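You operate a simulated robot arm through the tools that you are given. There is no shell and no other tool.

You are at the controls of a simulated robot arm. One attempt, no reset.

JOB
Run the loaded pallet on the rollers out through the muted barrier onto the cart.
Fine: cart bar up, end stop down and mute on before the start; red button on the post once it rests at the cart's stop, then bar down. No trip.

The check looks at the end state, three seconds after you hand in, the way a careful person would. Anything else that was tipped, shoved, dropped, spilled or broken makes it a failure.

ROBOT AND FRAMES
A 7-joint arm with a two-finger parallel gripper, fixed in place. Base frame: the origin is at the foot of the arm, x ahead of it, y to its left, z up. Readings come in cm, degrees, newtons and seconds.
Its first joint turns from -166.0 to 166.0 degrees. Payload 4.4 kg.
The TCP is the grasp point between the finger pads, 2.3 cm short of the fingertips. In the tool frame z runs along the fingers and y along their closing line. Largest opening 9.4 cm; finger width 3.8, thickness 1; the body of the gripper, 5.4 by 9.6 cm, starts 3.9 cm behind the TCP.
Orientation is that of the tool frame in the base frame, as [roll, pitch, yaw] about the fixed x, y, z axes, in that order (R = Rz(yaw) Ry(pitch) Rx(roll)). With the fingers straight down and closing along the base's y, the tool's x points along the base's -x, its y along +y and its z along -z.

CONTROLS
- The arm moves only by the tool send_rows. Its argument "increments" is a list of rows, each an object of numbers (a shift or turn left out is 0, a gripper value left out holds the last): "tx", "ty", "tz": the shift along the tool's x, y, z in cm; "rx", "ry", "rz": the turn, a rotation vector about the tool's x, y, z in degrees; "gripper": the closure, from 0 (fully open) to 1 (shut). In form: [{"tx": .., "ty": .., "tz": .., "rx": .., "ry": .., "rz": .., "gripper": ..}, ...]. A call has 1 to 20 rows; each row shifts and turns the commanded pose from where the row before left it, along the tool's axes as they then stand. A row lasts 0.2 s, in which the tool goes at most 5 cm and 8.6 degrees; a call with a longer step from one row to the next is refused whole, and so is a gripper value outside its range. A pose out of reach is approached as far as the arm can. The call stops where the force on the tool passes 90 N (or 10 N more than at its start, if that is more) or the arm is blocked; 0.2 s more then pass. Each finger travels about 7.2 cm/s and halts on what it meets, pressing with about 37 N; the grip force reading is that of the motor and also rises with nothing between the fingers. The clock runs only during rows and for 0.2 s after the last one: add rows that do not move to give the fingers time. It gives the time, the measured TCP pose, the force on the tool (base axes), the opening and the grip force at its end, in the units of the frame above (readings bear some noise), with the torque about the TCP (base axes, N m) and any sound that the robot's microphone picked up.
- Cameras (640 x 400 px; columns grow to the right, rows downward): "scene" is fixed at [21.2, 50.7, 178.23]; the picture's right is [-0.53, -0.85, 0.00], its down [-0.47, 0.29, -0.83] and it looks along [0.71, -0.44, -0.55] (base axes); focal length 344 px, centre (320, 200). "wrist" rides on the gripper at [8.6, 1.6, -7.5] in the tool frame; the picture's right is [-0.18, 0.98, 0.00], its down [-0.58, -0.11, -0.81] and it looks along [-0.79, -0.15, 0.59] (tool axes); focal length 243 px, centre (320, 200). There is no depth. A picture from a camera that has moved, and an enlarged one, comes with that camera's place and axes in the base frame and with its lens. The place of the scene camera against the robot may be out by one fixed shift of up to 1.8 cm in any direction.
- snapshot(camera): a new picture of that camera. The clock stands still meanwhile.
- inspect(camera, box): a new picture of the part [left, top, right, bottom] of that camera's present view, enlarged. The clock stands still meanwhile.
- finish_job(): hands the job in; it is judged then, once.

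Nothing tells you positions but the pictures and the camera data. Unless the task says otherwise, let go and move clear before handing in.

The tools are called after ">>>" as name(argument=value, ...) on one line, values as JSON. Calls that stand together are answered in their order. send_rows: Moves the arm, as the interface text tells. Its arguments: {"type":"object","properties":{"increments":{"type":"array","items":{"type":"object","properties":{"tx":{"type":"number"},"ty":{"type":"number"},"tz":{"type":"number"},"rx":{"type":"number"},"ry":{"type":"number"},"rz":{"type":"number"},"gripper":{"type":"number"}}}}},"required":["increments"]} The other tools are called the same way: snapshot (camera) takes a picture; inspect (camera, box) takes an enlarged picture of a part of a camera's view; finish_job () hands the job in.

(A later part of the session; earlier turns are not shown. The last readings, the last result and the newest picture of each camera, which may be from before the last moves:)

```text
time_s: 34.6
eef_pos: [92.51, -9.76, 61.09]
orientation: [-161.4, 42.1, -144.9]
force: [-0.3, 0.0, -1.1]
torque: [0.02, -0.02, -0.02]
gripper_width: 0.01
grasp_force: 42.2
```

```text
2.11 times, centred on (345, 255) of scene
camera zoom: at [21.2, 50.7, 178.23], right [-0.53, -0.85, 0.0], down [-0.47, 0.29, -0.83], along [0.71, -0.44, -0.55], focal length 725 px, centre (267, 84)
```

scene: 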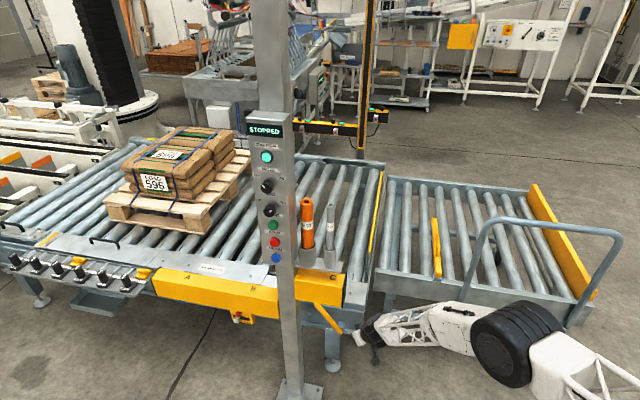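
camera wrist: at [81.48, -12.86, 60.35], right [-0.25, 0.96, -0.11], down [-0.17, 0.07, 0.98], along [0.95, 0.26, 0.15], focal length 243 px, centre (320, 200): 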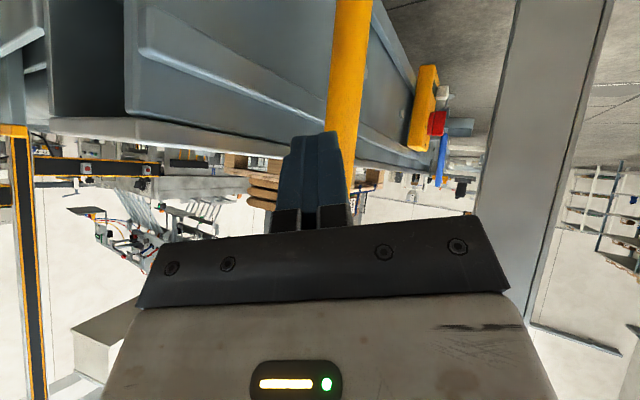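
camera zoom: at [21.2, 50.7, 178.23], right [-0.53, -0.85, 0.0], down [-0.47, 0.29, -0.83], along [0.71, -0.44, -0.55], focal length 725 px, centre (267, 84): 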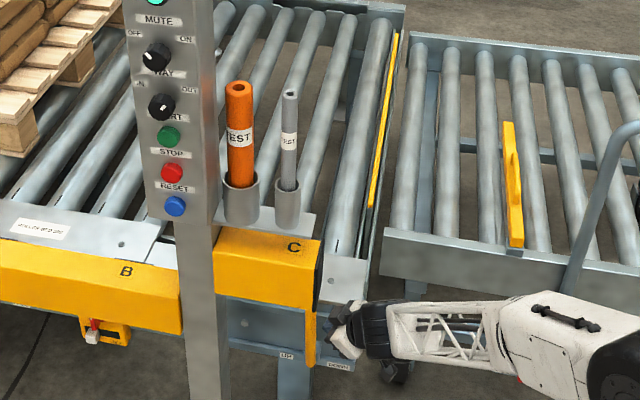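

>>> inspect(camera="scene", box=[350, 160, 640, 370])

>>> inspect(camera="scene", box=[290, 260, 400, 350])

```text
1.90 times, centred on (495, 265) of scene
camera zoom: at [21.2, 50.7, 178.23], right [-0.53, -0.85, 0.0], down [-0.47, 0.29, -0.83], along [0.71, -0.44, -0.55], focal length 656 px, centre (-13, 76)
```

zoom: 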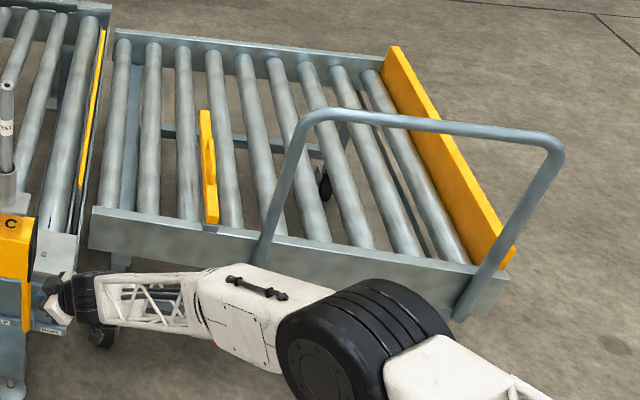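

```text
4.44 times, centred on (345, 305) of scene
camera zoom: at [21.2, 50.7, 178.23], right [-0.53, -0.85, 0.0], down [-0.47, 0.29, -0.83], along [0.71, -0.44, -0.55], focal length 1531 px, centre (209, -267)
```

zoom: 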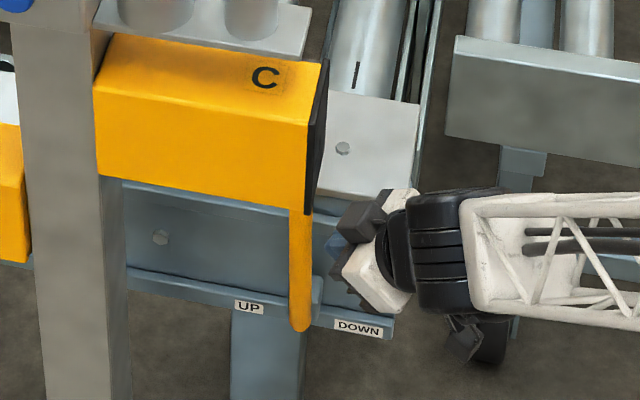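

The fingers slipped off when the lever was about vertical, and it stays there. I'll go around the front and push it with closed fingers from the upstream side.

>>> send_rows(increments=[{"tx": -0.57, "ty": 1.6, "tz": -1.43}, {"tx": -0.57, "ty": 1.6, "tz": -1.43}, {"tx": -2.36, "ty": 0.8, "tz": 1.48}, {"tx": -2.36, "ty": 0.8, "tz": 1.48}, {"tx": -2.36, "ty": 0.8, "tz": 1.48}, {"tx": -2.36, "ty": 0.8, "tz": 1.48}, {}])

>>> snapshot(camera="wrist")

>>> inspect(camera="scene", box=[270, 240, 420, 350])

```text
time_s: 36.2
eef_pos: [98.27, 0.01, 63.93]
orientation: [-161.8, 41.7, -145.8]
force: [0.2, -0.3, 0.0]
torque: [-0.01, -0.05, 0.0]
gripper_width: 0.01
grasp_force: 42.3
```

```text
taken
camera wrist: at [87.15, -2.76, 63.24], right [-0.24, 0.96, -0.11], down [-0.16, 0.07, 0.98], along [0.96, 0.26, 0.14], focal length 243 px, centre (320, 200)
```

wrist: 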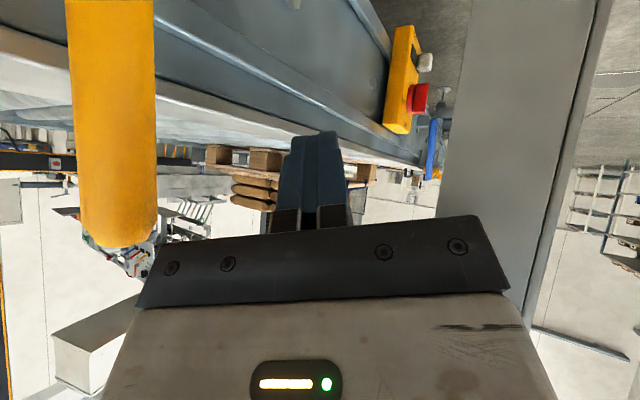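

```text
3.64 times, centred on (345, 295) of scene
camera zoom: at [21.2, 50.7, 178.23], right [-0.53, -0.85, 0.0], down [-0.47, 0.29, -0.83], along [0.71, -0.44, -0.55], focal length 1253 px, centre (229, -146)
```

zoom: 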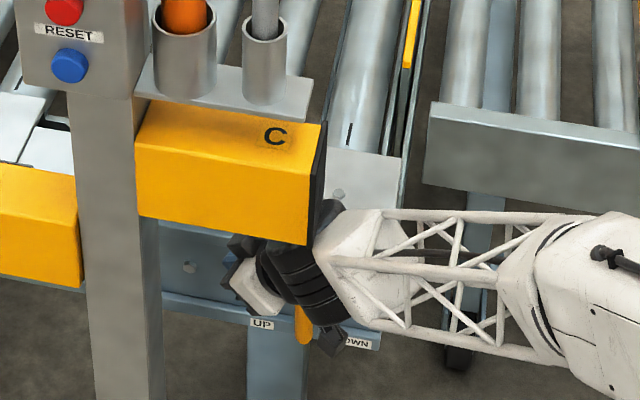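

>>> send_rows(increments=[{"tx": -1.85, "ty": 0.7, "tz": 1.53}, {"tx": -0.09, "ty": -1.64, "tz": 0.64}, {"tx": -0.09, "ty": -1.64, "tz": 0.64}, {"tx": -0.09, "ty": -1.64, "tz": 0.64}, {}])

>>> snapshot(camera="wrist")

```text
time_s: 37.6
eef_pos: [102.15, -1.71, 61.62]
orientation: [-163.0, 40.4, -146.1]
force: [-0.6, 0.5, 0.2]
torque: [-0.02, 0.0, -0.03]
gripper_width: 0.0
grasp_force: 42.1
stopped in row 5: the arm was blocked; the commanded pose is now the measured one
```

```text
taken
camera wrist: at [90.98, -4.64, 61.09], right [-0.25, 0.96, -0.1], down [-0.14, 0.07, 0.99], along [0.96, 0.26, 0.12], focal length 243 px, centre (320, 200)
```

wrist: 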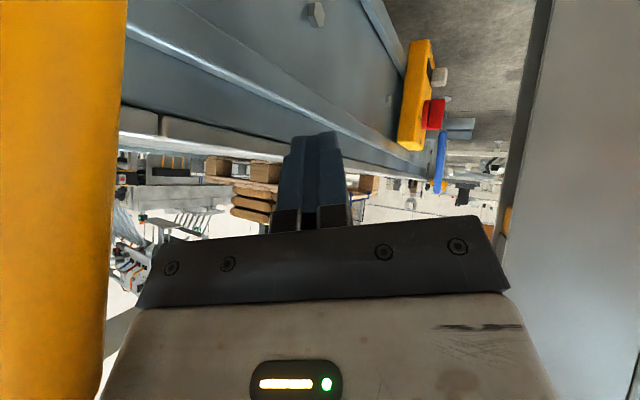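

>>> inspect(camera="scene", box=[270, 240, 420, 350])

>>> snapshot(camera="scene")

```text
3.64 times, centred on (345, 295) of scene
camera zoom: at [21.2, 50.7, 178.23], right [-0.53, -0.85, 0.0], down [-0.47, 0.29, -0.83], along [0.71, -0.44, -0.55], focal length 1253 px, centre (229, -146)
```

zoom: 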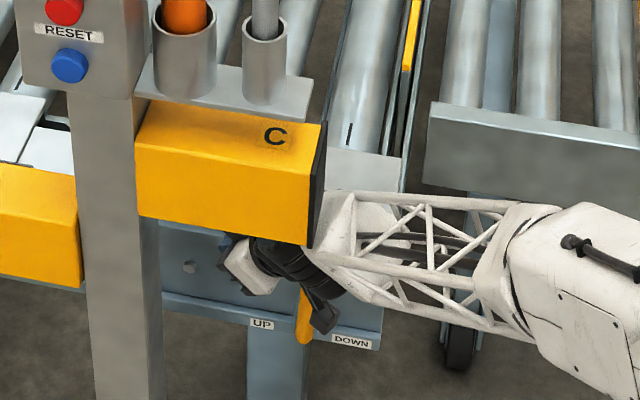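

```text
taken
```

scene: 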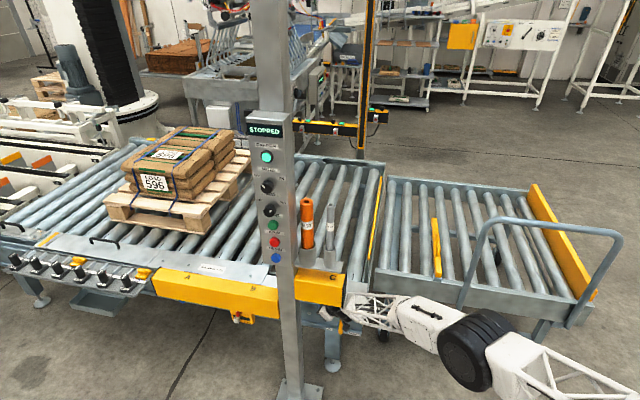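

The gripper side touched the lever and can't go further under box C. I'll back out, re-approach from the front and grip the lever near its top. This time I'll follow the corrected plane.

>>> send_rows(increments=[{"tx": 0.09, "ty": 1.55, "tz": -0.6}, {"tx": 0.09, "ty": 1.55, "tz": -0.6}, {"tx": 0.09, "ty": 1.55, "tz": -0.6}, {"tx": 1.76, "ty": -1.73, "tz": -1.72}, {"tx": 1.76, "ty": -1.73, "tz": -1.72}, {"tx": 1.76, "ty": -1.73, "tz": -1.72}, {"tx": 1.76, "ty": -1.73, "tz": -1.72}, {"tx": 1.76, "ty": -1.73, "tz": -1.72, "gripper": 0.45}, {}, {}])

>>> snapshot(camera="wrist")

>>> inspect(camera="scene", box=[270, 240, 420, 350])

```text
time_s: 39.8
eef_pos: [90.37, -10.14, 63.46]
orientation: [-163.5, 40.0, -146.2]
force: [-36.8, 54.2, -60.2]
torque: [0.04, 1.93, 1.68]
gripper_width: 0.0
grasp_force: 0.2
```

```text
taken
camera wrist: at [79.3, -13.06, 63.14], right [-0.26, 0.96, -0.1], down [-0.13, 0.06, 0.99], along [0.96, 0.27, 0.11], focal length 243 px, centre (320, 200)
```

wrist: 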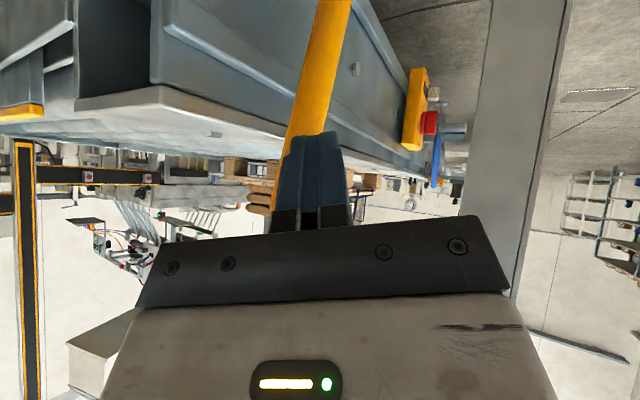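

```text
3.64 times, centred on (345, 295) of scene
camera zoom: at [21.2, 50.7, 178.23], right [-0.53, -0.85, 0.0], down [-0.47, 0.29, -0.83], along [0.71, -0.44, -0.55], focal length 1253 px, centre (229, -146)
```

zoom: 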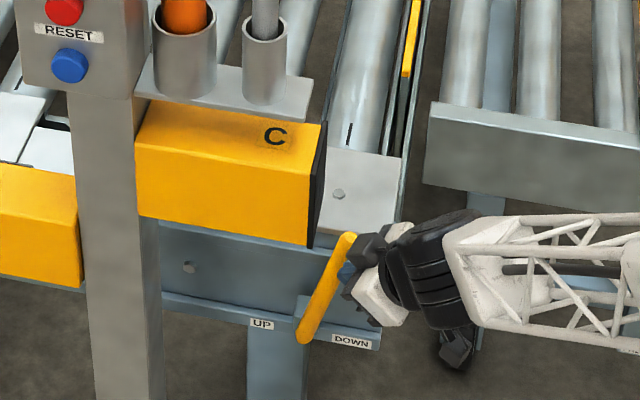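

Backing out swept the lever past vertical towards DOWN. I'll relieve the contact force by moving slightly outward and down, then look.

>>> send_rows(increments=[{"tx": 0.5, "ty": 0.9, "tz": 0.2}, {}, {}])

>>> snapshot(camera="wrist")

>>> inspect(camera="scene", box=[270, 240, 420, 350])

```text
time_s: 40.6
eef_pos: [90.31, -9.59, 63.48]
orientation: [-163.1, 40.4, -146.1]
force: [-53.2, 56.1, -18.0]
torque: [0.2, 0.66, 1.63]
gripper_width: 0.96
grasp_force: 0.0
```

```text
taken
camera wrist: at [79.13, -12.49, 63.02], right [-0.26, 0.96, -0.1], down [-0.14, 0.07, 0.99], along [0.96, 0.27, 0.11], focal length 243 px, centre (320, 200)
```

wrist: 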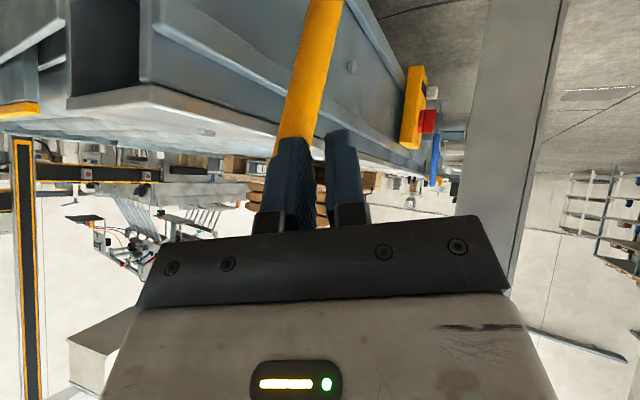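

```text
3.64 times, centred on (345, 295) of scene
camera zoom: at [21.2, 50.7, 178.23], right [-0.53, -0.85, 0.0], down [-0.47, 0.29, -0.83], along [0.71, -0.44, -0.55], focal length 1253 px, centre (229, -146)
```

zoom: 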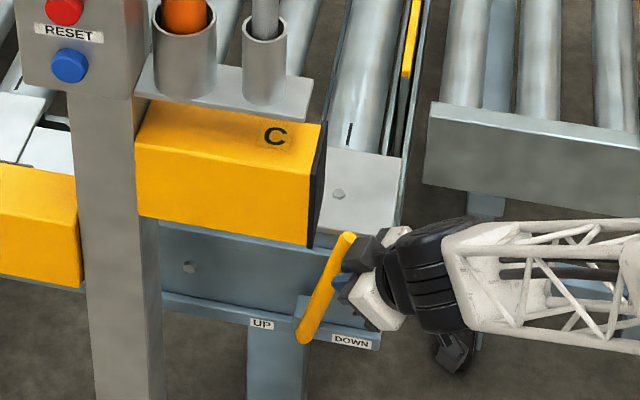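

>>> send_rows(increments=[{"tx": 0.09, "ty": 1.4, "tz": -0.55, "gripper": 1}, {"tx": 0.09, "ty": 1.4, "tz": -0.55}, {}, {"tx": -2.36, "ty": 0.08, "tz": 0.56}, {"tx": -2.36, "ty": 0.08, "tz": 0.56}, {"tx": -2.36, "ty": 0.08, "tz": 0.56}, {}])

>>> snapshot(camera="wrist")

>>> inspect(camera="scene", box=[270, 240, 420, 350])

```text
time_s: 42.2
eef_pos: [94.07, -3.85, 66.86]
orientation: [-163.1, 40.3, -146.1]
force: [0.2, -0.5, 0.8]
torque: [-0.02, 0.02, -0.01]
gripper_width: 0.02
grasp_force: 37.0
```

```text
taken
camera wrist: at [82.85, -6.85, 66.42], right [-0.25, 0.96, -0.1], down [-0.14, 0.07, 0.99], along [0.96, 0.26, 0.12], focal length 243 px, centre (320, 200)
```

wrist: 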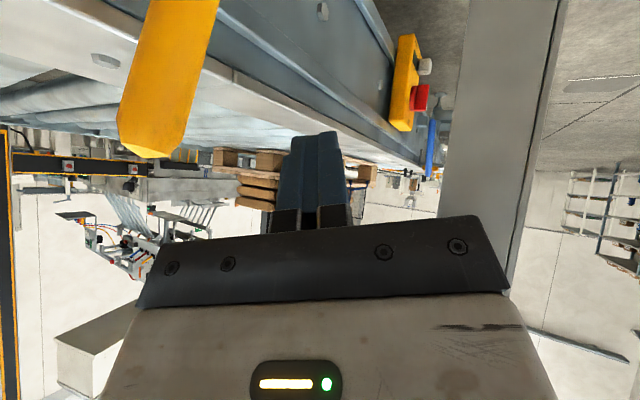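

```text
3.64 times, centred on (345, 295) of scene
camera zoom: at [21.2, 50.7, 178.23], right [-0.53, -0.85, 0.0], down [-0.47, 0.29, -0.83], along [0.71, -0.44, -0.55], focal length 1253 px, centre (229, -146)
```

zoom: 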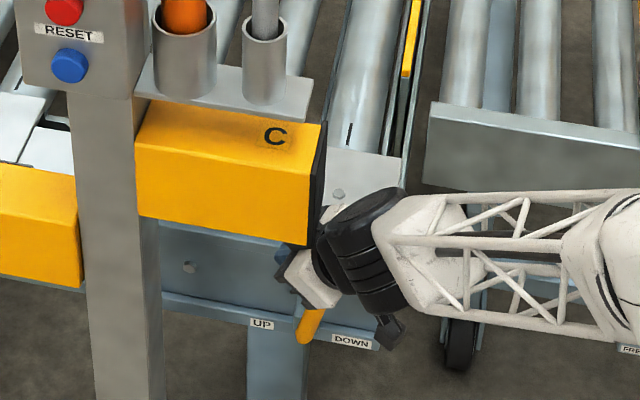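

>>> send_rows(increments=[{"tx": -0.08, "ty": -1.39, "tz": 0.55}, {"tx": -0.08, "ty": -1.39, "tz": 0.55}, {"tx": -0.08, "ty": -1.39, "tz": 0.55}, {"tx": -0.08, "ty": -1.39, "tz": 0.55}, {}])

>>> snapshot(camera="wrist")

```text
time_s: 43.4
eef_pos: [97.78, -8.51, 66.7]
orientation: [-163.0, 40.4, -146.2]
force: [0.2, -0.6, -0.1]
torque: [-0.03, -0.01, -0.03]
gripper_width: 0.02
grasp_force: 36.8
```

```text
taken
camera wrist: at [86.63, -11.48, 66.26], right [-0.25, 0.96, -0.1], down [-0.14, 0.07, 0.99], along [0.96, 0.26, 0.12], focal length 243 px, centre (320, 200)
```

wrist: 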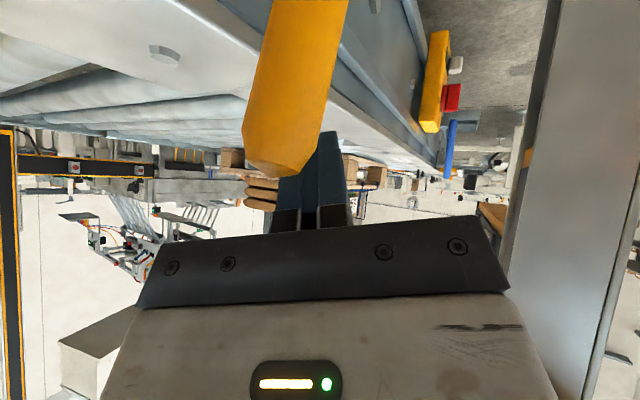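

>>> send_rows(increments=[{"tx": 0.74, "ty": -0.28, "tz": -0.61}, {"tx": 0.74, "ty": -0.28, "tz": -0.61}, {"tx": 0.94, "ty": -0.21, "tz": -0.4}, {"tx": 0.94, "ty": -0.21, "tz": -0.4}, {"tx": 0.94, "ty": -0.21, "tz": -0.4}, {}])

>>> snapshot(camera="wrist")

>>> inspect(camera="scene", box=[270, 240, 420, 350])

```text
time_s: 44.8
eef_pos: [93.73, -11.78, 65.91]
orientation: [-163.0, 40.3, -146.0]
force: [0.7, 0.8, 1.5]
torque: [-0.03, 0.01, 0.02]
gripper_width: 0.01
grasp_force: 36.9
```

```text
taken
camera wrist: at [82.64, -14.62, 65.49], right [-0.25, 0.96, -0.1], down [-0.14, 0.07, 0.99], along [0.96, 0.27, 0.12], focal length 243 px, centre (320, 200)
```

wrist: 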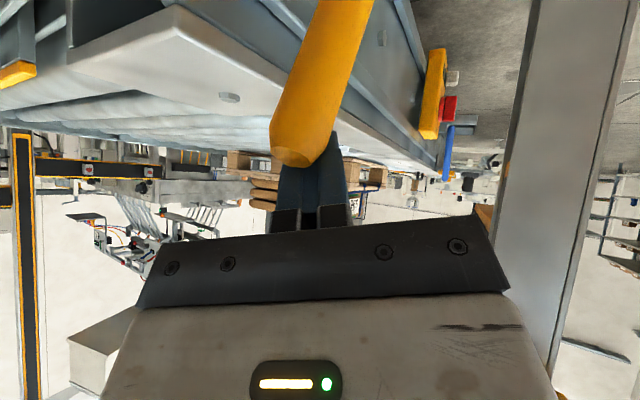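

```text
3.64 times, centred on (345, 295) of scene
camera zoom: at [21.2, 50.7, 178.23], right [-0.53, -0.85, 0.0], down [-0.47, 0.29, -0.83], along [0.71, -0.44, -0.55], focal length 1253 px, centre (229, -146)
```

zoom: 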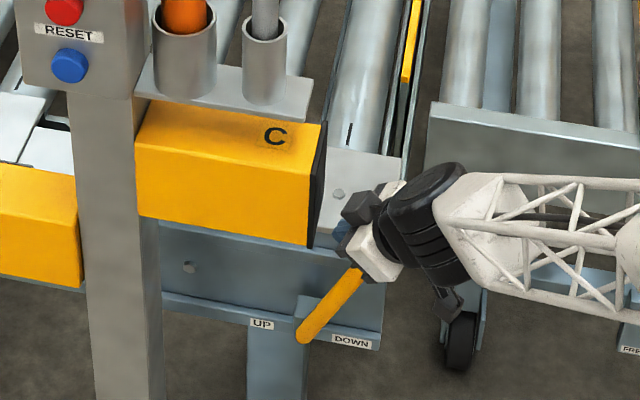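

>>> send_rows(increments=[{"tx": -1, "ty": -0.36, "tz": -1.05}, {"tx": -1, "ty": -0.36, "tz": -1.05}, {"tx": 0.1, "ty": 1.86, "tz": -0.73}, {"tx": 0.1, "ty": 1.86, "tz": -0.73}, {"tx": 0.1, "ty": 1.86, "tz": -0.73}, {"tx": 0.1, "ty": 1.86, "tz": -0.73}, {"tx": 0.1, "ty": 1.86, "tz": -0.73}, {"tx": 0.1, "ty": 1.86, "tz": -0.73}, {}])

>>> snapshot(camera="wrist")

>>> inspect(camera="scene", box=[290, 150, 420, 350])

```text
time_s: 46.8
eef_pos: [86.35, -2.24, 69.14]
orientation: [-163.1, 40.4, -146.1]
force: [-0.7, 0.0, -0.2]
torque: [0.01, 0.01, -0.01]
gripper_width: 0.01
grasp_force: 37.2
```

```text
taken
camera wrist: at [75.17, -5.22, 68.78], right [-0.25, 0.96, -0.1], down [-0.14, 0.07, 0.99], along [0.96, 0.26, 0.12], focal length 243 px, centre (320, 200)
```

wrist: 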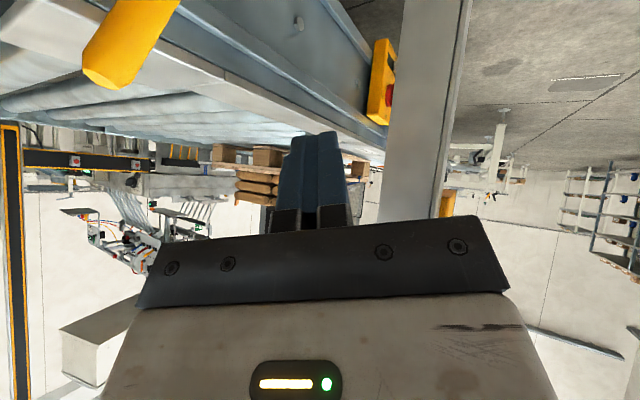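

```text
2.00 times, centred on (355, 250) of scene
camera zoom: at [21.2, 50.7, 178.23], right [-0.53, -0.85, 0.0], down [-0.47, 0.29, -0.83], along [0.71, -0.44, -0.55], focal length 689 px, centre (250, 100)
```

zoom: 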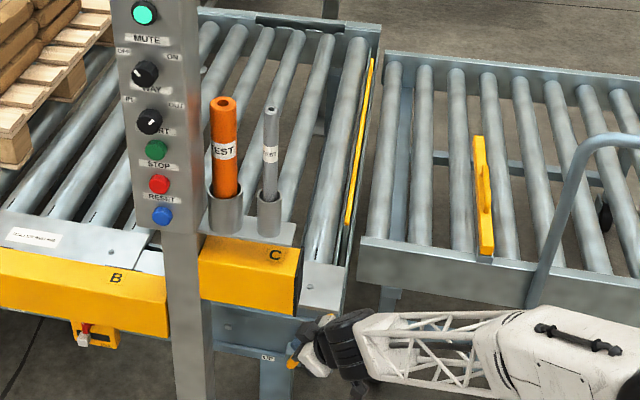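

>>> inspect(camera="scene", box=[350, 160, 400, 300])

>>> inspect(camera="scene", box=[290, 280, 400, 350])

```text
2.86 times, centred on (375, 230) of scene
camera zoom: at [21.2, 50.7, 178.23], right [-0.53, -0.85, 0.0], down [-0.47, 0.29, -0.83], along [0.71, -0.44, -0.55], focal length 984 px, centre (163, 114)
```

zoom: 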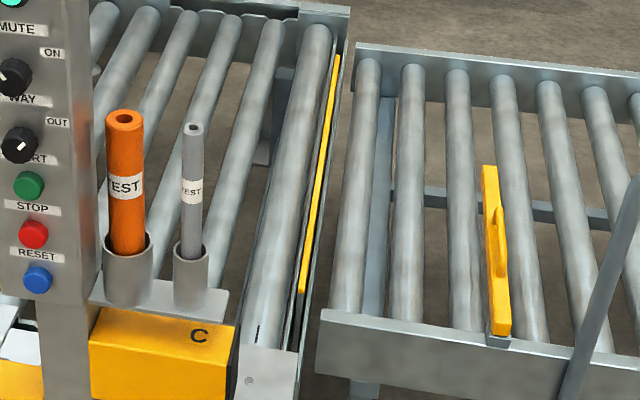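

```text
5.71 times, centred on (345, 315) of scene
camera zoom: at [21.2, 50.7, 178.23], right [-0.53, -0.85, 0.0], down [-0.47, 0.29, -0.83], along [0.71, -0.44, -0.55], focal length 1969 px, centre (177, -457)
```

zoom: 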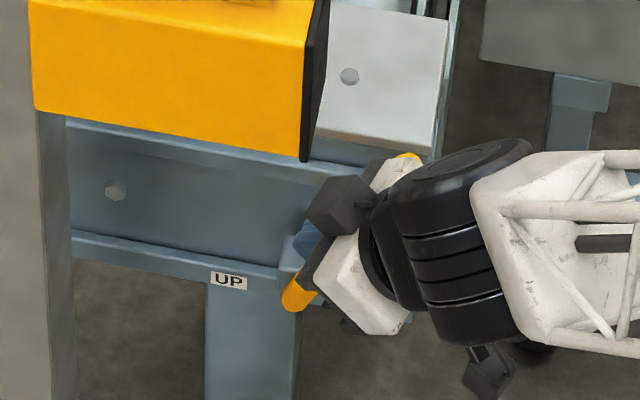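

>>> send_rows(increments=[{"tz": -4}, {"tz": -4}, {"tz": -4}, {"tz": -4}, {}])

>>> inspect(camera="scene", box=[290, 260, 400, 350])

>>> snapshot(camera="wrist")

```text
time_s: 48.0
eef_pos: [75.49, -4.02, 80.94]
orientation: [-163.0, 40.4, -146.1]
force: [-0.1, 0.7, 0.7]
torque: [0.03, 0.01, 0.01]
gripper_width: 0.0
grasp_force: 37.2
```

```text
4.44 times, centred on (345, 305) of scene
camera zoom: at [21.2, 50.7, 178.23], right [-0.53, -0.85, 0.0], down [-0.47, 0.29, -0.83], along [0.71, -0.44, -0.55], focal length 1531 px, centre (209, -267)
```

zoom: 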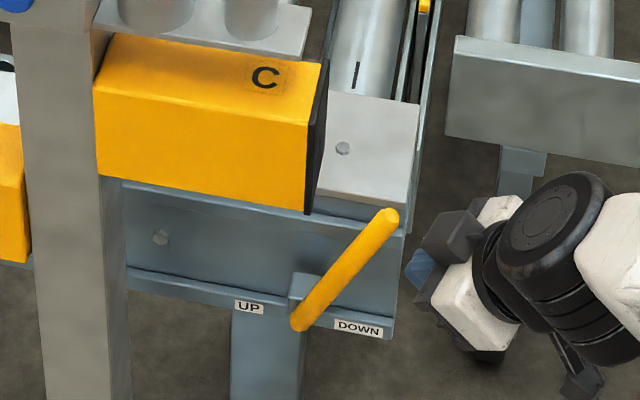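

```text
taken
camera wrist: at [64.34, -7.01, 80.55], right [-0.25, 0.96, -0.1], down [-0.14, 0.07, 0.99], along [0.96, 0.26, 0.12], focal length 243 px, centre (320, 200)
```

wrist: 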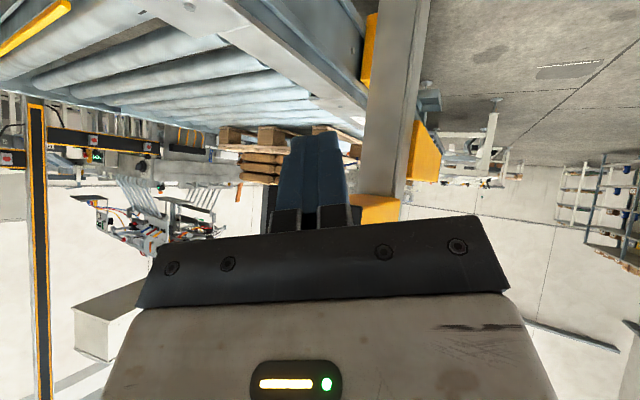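

The lever now leans to the DOWN side at roughly 115–120°. I'll go back and press it further until it meets its limit.

>>> send_rows(increments=[{"tz": 4}, {"tz": 4}, {"tz": 4}, {"tz": 4}, {"tx": -0.1, "ty": -1.86, "tz": 0.73}, {"tx": -0.1, "ty": -1.86, "tz": 0.73}, {"tx": -0.1, "ty": -1.86, "tz": 0.73}, {"tx": -0.1, "ty": -1.86, "tz": 0.73}, {"tx": -0.1, "ty": -1.86, "tz": 0.73}, {"tx": 1, "ty": 0, "tz": 0}, {"tx": 1, "ty": 0, "tz": 0}, {"tx": 0.8}, {"tx": 0.8}, {}])

>>> snapshot(camera="wrist")

>>> inspect(camera="scene", box=[290, 260, 400, 350])

```text
time_s: 51.0
eef_pos: [90.29, -11.66, 66.59]
orientation: [-163.1, 40.3, -146.1]
force: [0.1, 2.3, -0.5]
torque: [0.04, 0.01, -0.02]
gripper_width: 0.03
grasp_force: 36.7
```

```text
taken
camera wrist: at [79.2, -14.64, 66.17], right [-0.25, 0.96, -0.1], down [-0.14, 0.07, 0.99], along [0.96, 0.26, 0.12], focal length 243 px, centre (320, 200)
```

wrist: 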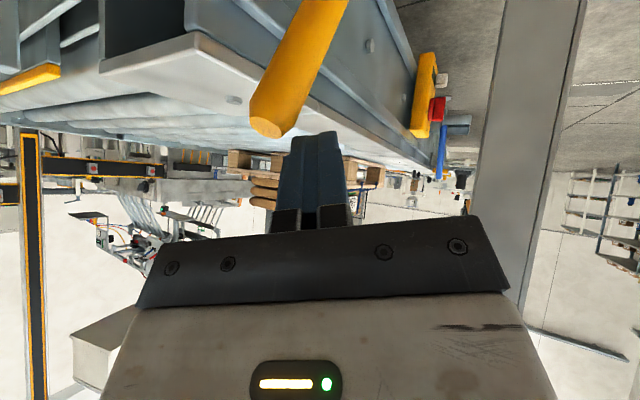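

```text
4.44 times, centred on (345, 305) of scene
camera zoom: at [21.2, 50.7, 178.23], right [-0.53, -0.85, 0.0], down [-0.47, 0.29, -0.83], along [0.71, -0.44, -0.55], focal length 1531 px, centre (209, -267)
```

zoom: 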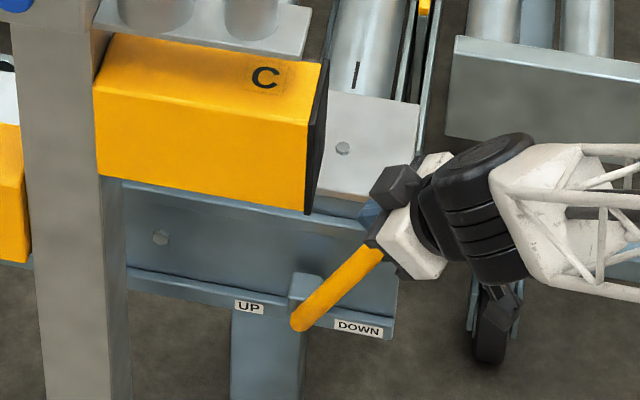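

>>> send_rows(increments=[{"tx": -1.5}, {"tx": -1.5}, {"tx": -0.1, "ty": -1.6, "tz": 0.63}, {"tx": -0.1, "ty": -1.6, "tz": 0.63}, {"tx": 0.8}, {"tx": 0.8}, {"tx": 0.8}, {}])

>>> snapshot(camera="wrist")

```text
time_s: 52.8
eef_pos: [92.96, -13.99, 66.98]
orientation: [-163.1, 40.4, -146.2]
force: [-0.7, 0.1, -0.6]
torque: [0.01, 0.01, 0.01]
gripper_width: 0.02
grasp_force: 36.8
```

```text
taken
camera wrist: at [81.83, -17.01, 66.57], right [-0.25, 0.96, -0.1], down [-0.14, 0.07, 0.99], along [0.96, 0.26, 0.12], focal length 243 px, centre (320, 200)
```

wrist: 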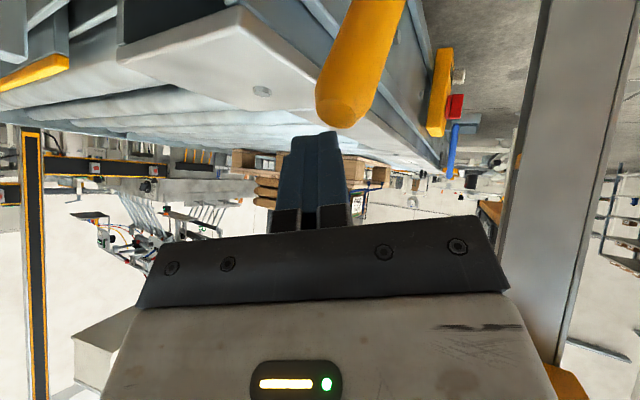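

>>> send_rows(increments=[{"tx": 0.8}, {"tx": 0.8}, {"tx": 0.8}, {}])

>>> snapshot(camera="wrist")

>>> inspect(camera="scene", box=[290, 260, 400, 350])

```text
time_s: 53.8
eef_pos: [91.47, -15.14, 65.33]
orientation: [-163.1, 40.5, -146.1]
force: [0.2, 0.0, 0.9]
torque: [-0.01, 0.02, -0.02]
gripper_width: 0.0
grasp_force: 36.7
```

```text
taken
camera wrist: at [80.26, -18.06, 64.95], right [-0.25, 0.96, -0.1], down [-0.14, 0.07, 0.99], along [0.96, 0.27, 0.12], focal length 243 px, centre (320, 200)
```

wrist: 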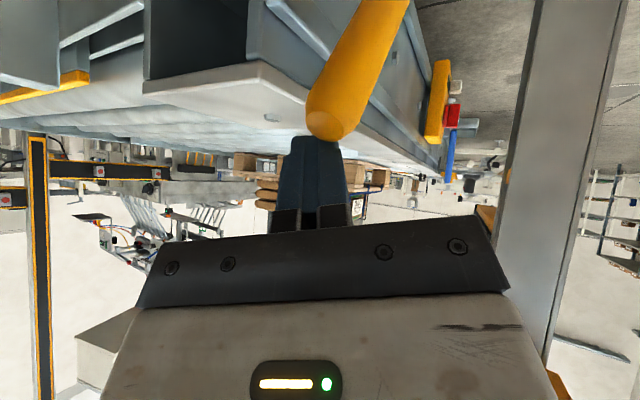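

```text
4.44 times, centred on (345, 305) of scene
camera zoom: at [21.2, 50.7, 178.23], right [-0.53, -0.85, 0.0], down [-0.47, 0.29, -0.83], along [0.71, -0.44, -0.55], focal length 1531 px, centre (209, -267)
```

zoom: 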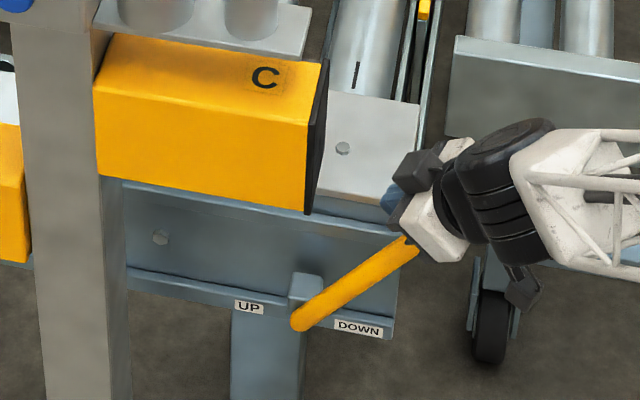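

>>> send_rows(increments=[{"tx": 0.8}, {"tx": 0.8}, {"tx": 0.8}, {}])

>>> inspect(camera="scene", box=[290, 260, 400, 350])

>>> inspect(camera="scene", box=[350, 160, 400, 300])

```text
time_s: 54.5
eef_pos: [91.0, -15.54, 65.25]
orientation: [-162.6, 41.1, -145.4]
force: [3.7, 4.4, 8.1]
torque: [0.07, 0.08, -0.11]
gripper_width: 0.0
grasp_force: 36.7
stopped in row 3: the force on the tool passed its limit at 102 N (the readings are from after the stop); the commanded pose is now the measured one
```

```text
4.44 times, centred on (345, 305) of scene
camera zoom: at [21.2, 50.7, 178.23], right [-0.53, -0.85, 0.0], down [-0.47, 0.29, -0.83], along [0.71, -0.44, -0.55], focal length 1531 px, centre (209, -267)
```

zoom: 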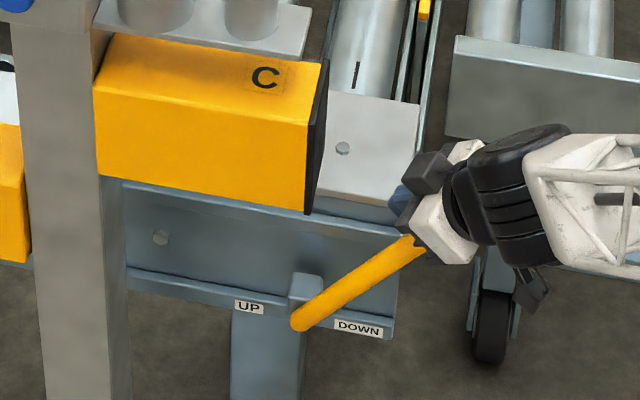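

```text
2.86 times, centred on (375, 230) of scene
camera zoom: at [21.2, 50.7, 178.23], right [-0.53, -0.85, 0.0], down [-0.47, 0.29, -0.83], along [0.71, -0.44, -0.55], focal length 984 px, centre (163, 114)
```

zoom: 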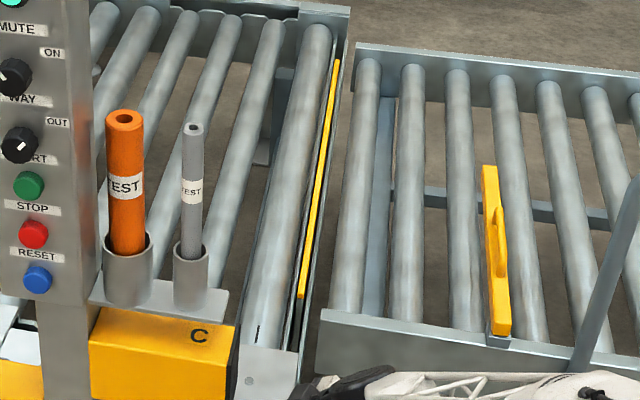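

The lever has hit its hard limit at DOWN and the stop plate has dropped. Next I'll retract and go for a closer look at the cart bar.

>>> send_rows(increments=[{"tx": -1.5}, {"tx": -1.5}, {"tx": 0.1, "ty": 1.86, "tz": -0.73}, {"tx": 0.1, "ty": 1.86, "tz": -0.73}, {"tx": 0.1, "ty": 1.86, "tz": -0.73}, {"tx": 0.1, "ty": 1.86, "tz": -0.73}, {"tx": 0.1, "ty": 1.86, "tz": -0.73}, {"tz": -4}, {"tz": -4}, {"tz": -4}, {"tz": -4}, {"tz": -4}, {}])

>>> send_rows(increments=[{"rz": 7.5}, {"rz": 7.5}, {"rz": 7.5}, {"rz": 7.5}, {"ry": 8}, {"ry": 8}, {"ry": 8}, {"ry": 8}, {"ry": 8}, {}])

>>> snapshot(camera="scene")

```text
time_s: 57.3
eef_pos: [72.64, -8.81, 81.67]
orientation: [-162.5, 41.1, -145.5]
force: [0.5, 0.7, -0.7]
torque: [-0.01, 0.01, -0.03]
gripper_width: 0.0
grasp_force: 37.2
```

```text
time_s: 59.5
eef_pos: [72.76, -8.8, 81.55]
orientation: [172.4, 3.4, -179.5]
force: [0.2, -0.3, -0.1]
torque: [0.03, 0.0, 0.0]
gripper_width: 0.01
grasp_force: 36.8
```

```text
taken
```

scene: 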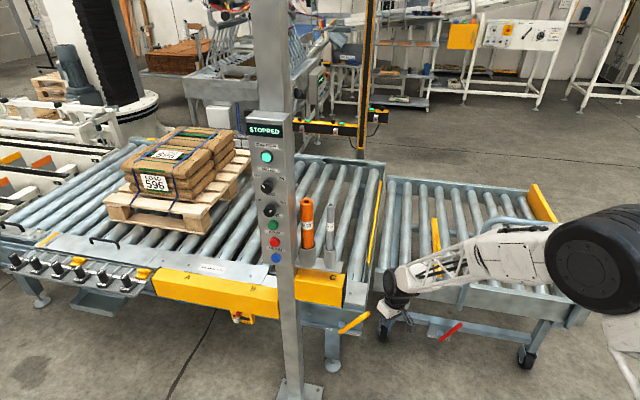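

>>> send_rows(increments=[{"rx": 7.6}, {"ry": 3.4}, {"tx": 1.4, "ty": -2.0, "tz": -3.4}, {"tx": 1.4, "ty": -2.0, "tz": -3.4}, {"tx": 1.4, "ty": -2.0, "tz": -3.4}, {"tx": 1.4, "ty": -2.0, "tz": -3.4}, {"tx": 1.4, "ty": -2.0, "tz": -3.4}, {"tx": 1.4, "ty": -2.0, "tz": -3.4}, {"tx": 1.4, "ty": -2.0, "tz": -3.4}, {"tx": 1.4, "ty": -2.0, "tz": -3.4}, {"rz": 8}, {"rz": 8}, {"rz": 8}, {"rz": 8}, {"rz": 8}, {}])

>>> snapshot(camera="wrist")

>>> inspect(camera="wrist", box=[240, 0, 440, 240])

>>> snapshot(camera="scene")

```text
time_s: 62.9
eef_pos: [61.68, -24.9, 109.01]
orientation: [180.0, 0.1, 140.5]
force: [-0.6, 0.1, -0.4]
torque: [-0.03, 0.03, 0.03]
gripper_width: 0.0
grasp_force: 36.6
```

```text
taken
camera wrist: at [55.98, -18.1, 116.45], right [0.77, 0.64, 0.0], down [0.38, -0.45, 0.81], along [0.52, -0.62, -0.59], focal length 243 px, centre (320, 200)
```

wrist: 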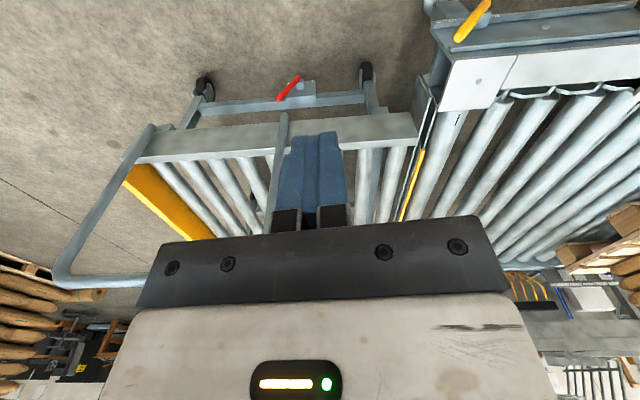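

```text
1.67 times, centred on (340, 120) of wrist
camera zoom: at [55.98, -18.1, 116.45], right [0.77, 0.64, 0.0], down [0.38, -0.45, 0.81], along [0.52, -0.62, -0.59], focal length 404 px, centre (287, 333)
```

zoom: 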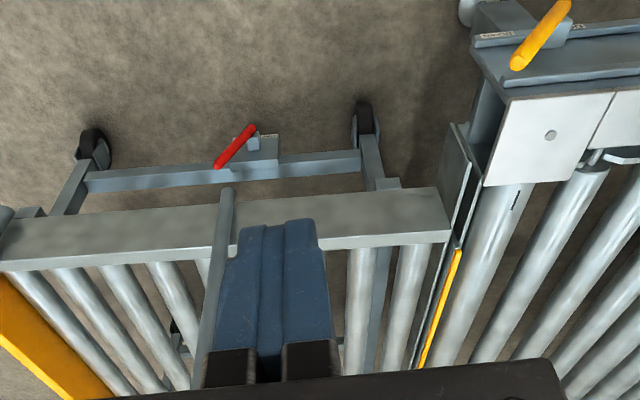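

```text
taken
```

scene: 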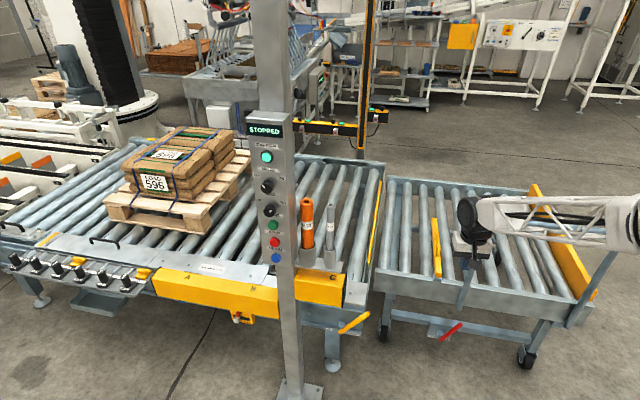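

>>> send_rows(increments=[{"gripper": 0}, {}, {}, {}])

>>> inspect(camera="wrist", box=[240, 90, 420, 240])

```text
time_s: 63.9
eef_pos: [61.59, -24.9, 108.82]
orientation: [180.0, 0.1, 140.4]
force: [-0.2, -0.4, 0.7]
torque: [0.02, -0.03, 0.02]
gripper_width: 9.38
grasp_force: 0.1
```

```text
2.67 times, centred on (330, 165) of wrist
camera zoom: at [55.97, -18.1, 116.46], right [0.77, 0.64, 0.0], down [0.38, -0.45, 0.81], along [0.52, -0.62, -0.59], focal length 647 px, centre (293, 293)
```

zoom: 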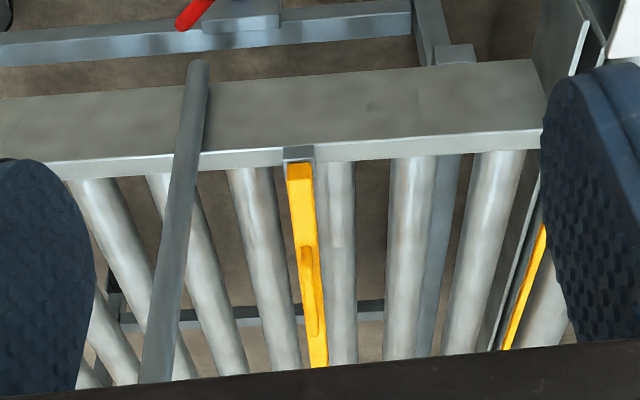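

The bar's near end is at about [84.5, -50.5, 70.5] and it points along n≈(0.69, -0.72). Its handle rod sits at z≈74, from about [91, -57] to [102, -68]. The cart's U-handle leg stands at [73, -52], so I'll approach straight along n, tilting the tool outward gradually.

>>> send_rows(increments=[{"rz": 6.6}, {"ry": -8}, {"ry": -8}, {"ry": -8}, {}])

>>> snapshot(camera="wrist")

>>> snapshot(camera="scene")

```text
time_s: 65.1
eef_pos: [61.64, -24.87, 108.81]
orientation: [179.9, 24.2, 133.8]
force: [0.0, -0.2, -0.8]
torque: [-0.02, 0.02, 0.0]
gripper_width: 9.41
grasp_force: 0.0
```

```text
taken
camera wrist: at [55.2, -15.84, 112.28], right [0.82, 0.56, 0.08], down [0.06, -0.22, 0.97], along [0.56, -0.8, -0.22], focal length 243 px, centre (320, 200)
```

wrist: 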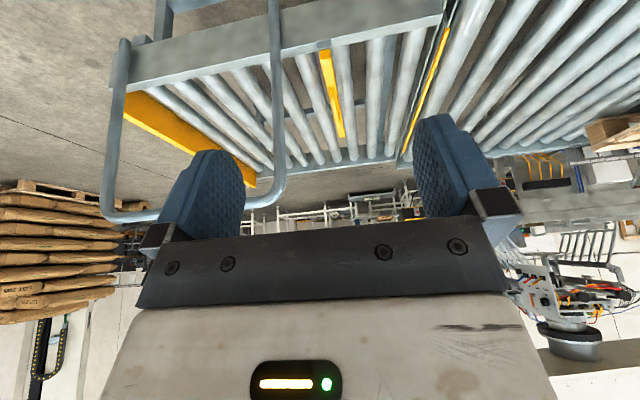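

```text
taken
```

scene: 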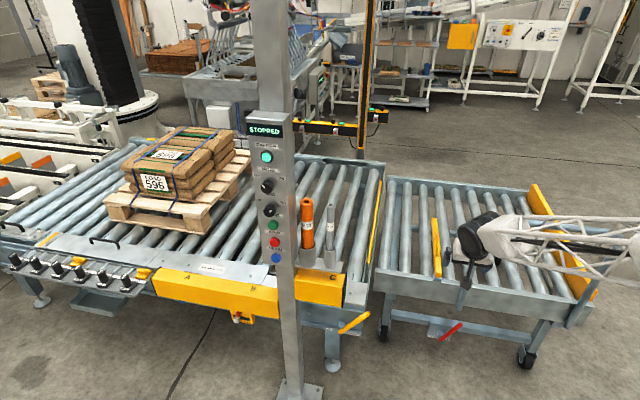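

>>> inspect(camera="wrist", box=[270, 30, 390, 150])

>>> inspect(camera="scene", box=[410, 205, 470, 285])

```text
3.33 times, centred on (330, 90) of wrist
camera zoom: at [55.2, -15.84, 112.28], right [0.82, 0.56, 0.08], down [0.06, -0.22, 0.97], along [0.56, -0.8, -0.22], focal length 809 px, centre (287, 567)
```

zoom: 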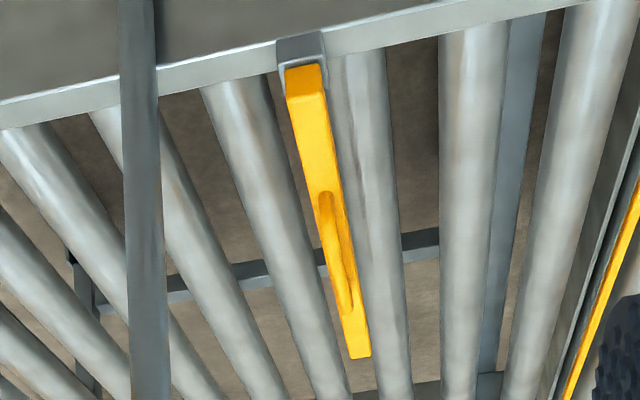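

```text
5.00 times, centred on (440, 245) of scene
camera zoom: at [21.2, 50.7, 178.23], right [-0.53, -0.85, 0.0], down [-0.47, 0.29, -0.83], along [0.71, -0.44, -0.55], focal length 1722 px, centre (-280, -25)
```

zoom: 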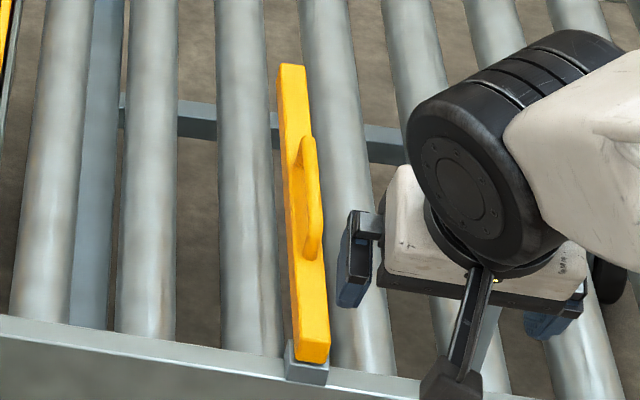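

>>> send_rows(increments=[{"rx": 2.5, "rz": 5.5}, {"tx": -1.75, "ty": 0.33, "tz": 3.88}, {"tx": -1.75, "ty": 0.33, "tz": 3.88}, {"tx": -1.75, "ty": 0.33, "tz": 3.88}, {"tx": -1.75, "ty": 0.33, "tz": 3.88}, {"tx": -1.75, "ty": 0.33, "tz": 3.88}, {"tx": -1.75, "ty": 0.33, "tz": 3.88}, {"ry": -7}, {"ry": -7}, {"ry": -7}, {}])

>>> snapshot(camera="wrist")

>>> snapshot(camera="scene")

```text
time_s: 67.5
eef_pos: [74.94, -38.82, 91.94]
orientation: [180.0, 45.1, 127.9]
force: [-0.6, -0.7, 0.6]
torque: [0.01, 0.02, 0.0]
gripper_width: 9.41
grasp_force: 0.1
```

```text
taken
camera wrist: at [69.21, -28.74, 91.17], right [0.86, 0.5, 0.13], down [-0.18, 0.06, 0.98], along [0.48, -0.86, 0.14], focal length 243 px, centre (320, 200)
```

wrist: 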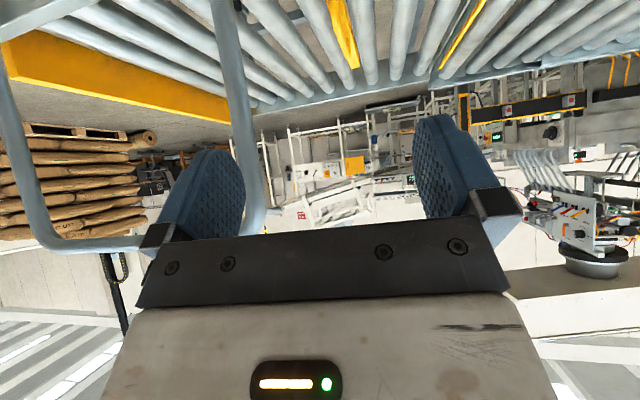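

```text
taken
```

scene: 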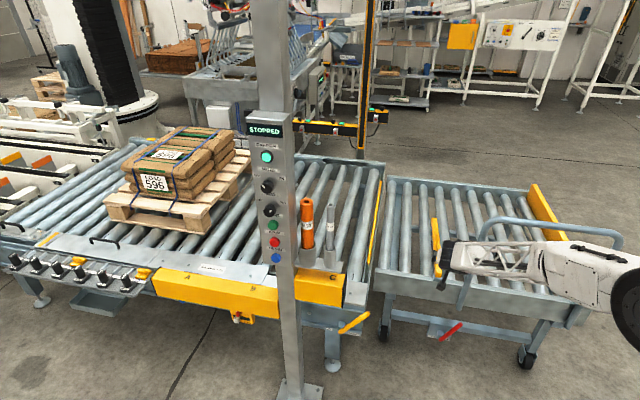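

>>> send_rows(increments=[{"tx": -0.93, "ty": 0.19, "tz": 3.5, "gripper": 0.47}, {"tx": -0.93, "ty": 0.19, "tz": 3.5}, {"tx": -0.93, "ty": 0.19, "tz": 3.5}, {"tx": -0.93, "ty": 0.19, "tz": 3.5}, {"tx": -0.93, "ty": 0.19, "tz": 3.5}, {"tx": -0.93, "ty": 0.19, "tz": 3.5}, {"tx": -0.93, "ty": 0.19, "tz": 3.5}, {}])

>>> snapshot(camera="wrist")

>>> snapshot(camera="scene")

>>> inspect(camera="scene", box=[400, 190, 520, 310])

```text
time_s: 69.3
eef_pos: [89.34, -55.44, 79.21]
orientation: [-180.0, 45.0, 127.8]
force: [-0.4, 0.1, -0.2]
torque: [0.02, 0.0, 0.03]
gripper_width: 4.96
grasp_force: 0.1
```

```text
taken
camera wrist: at [83.69, -45.31, 78.47], right [0.86, 0.5, 0.13], down [-0.18, 0.06, 0.98], along [0.48, -0.86, 0.14], focal length 243 px, centre (320, 200)
```

wrist: 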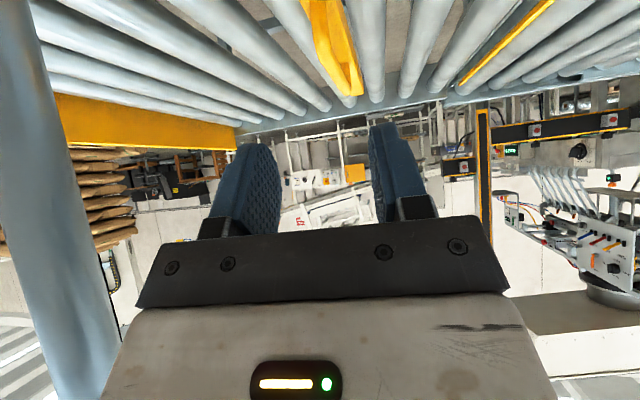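

```text
taken
```

scene: 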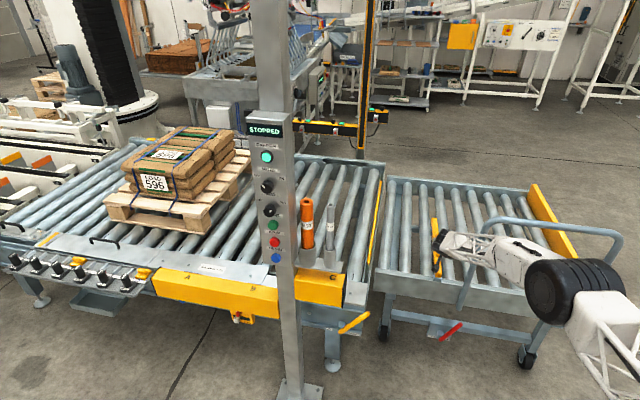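

```text
3.33 times, centred on (460, 250) of scene
camera zoom: at [21.2, 50.7, 178.23], right [-0.53, -0.85, 0.0], down [-0.47, 0.29, -0.83], along [0.71, -0.44, -0.55], focal length 1148 px, centre (-147, 33)
```

zoom: 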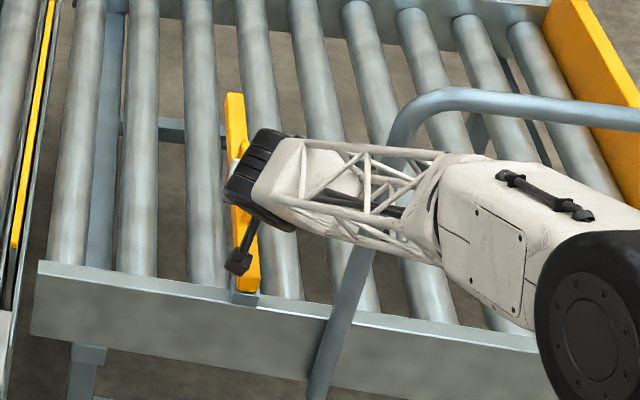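

>>> inspect(camera="wrist", box=[230, 0, 420, 120])

```text
3.33 times, centred on (325, 60) of wrist
camera zoom: at [83.69, -45.31, 78.47], right [0.86, 0.5, 0.13], down [-0.18, 0.06, 0.98], along [0.48, -0.86, 0.14], focal length 809 px, centre (303, 667)
```

zoom: 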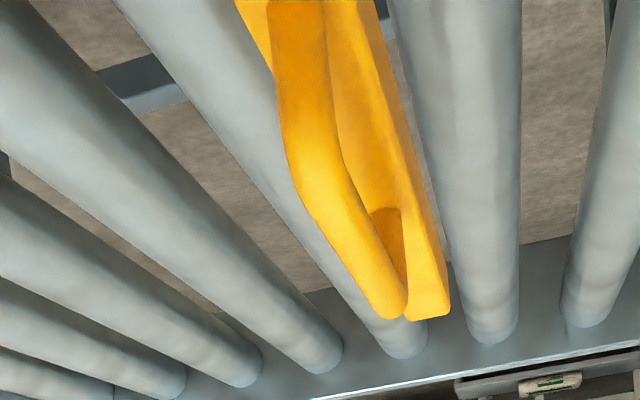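

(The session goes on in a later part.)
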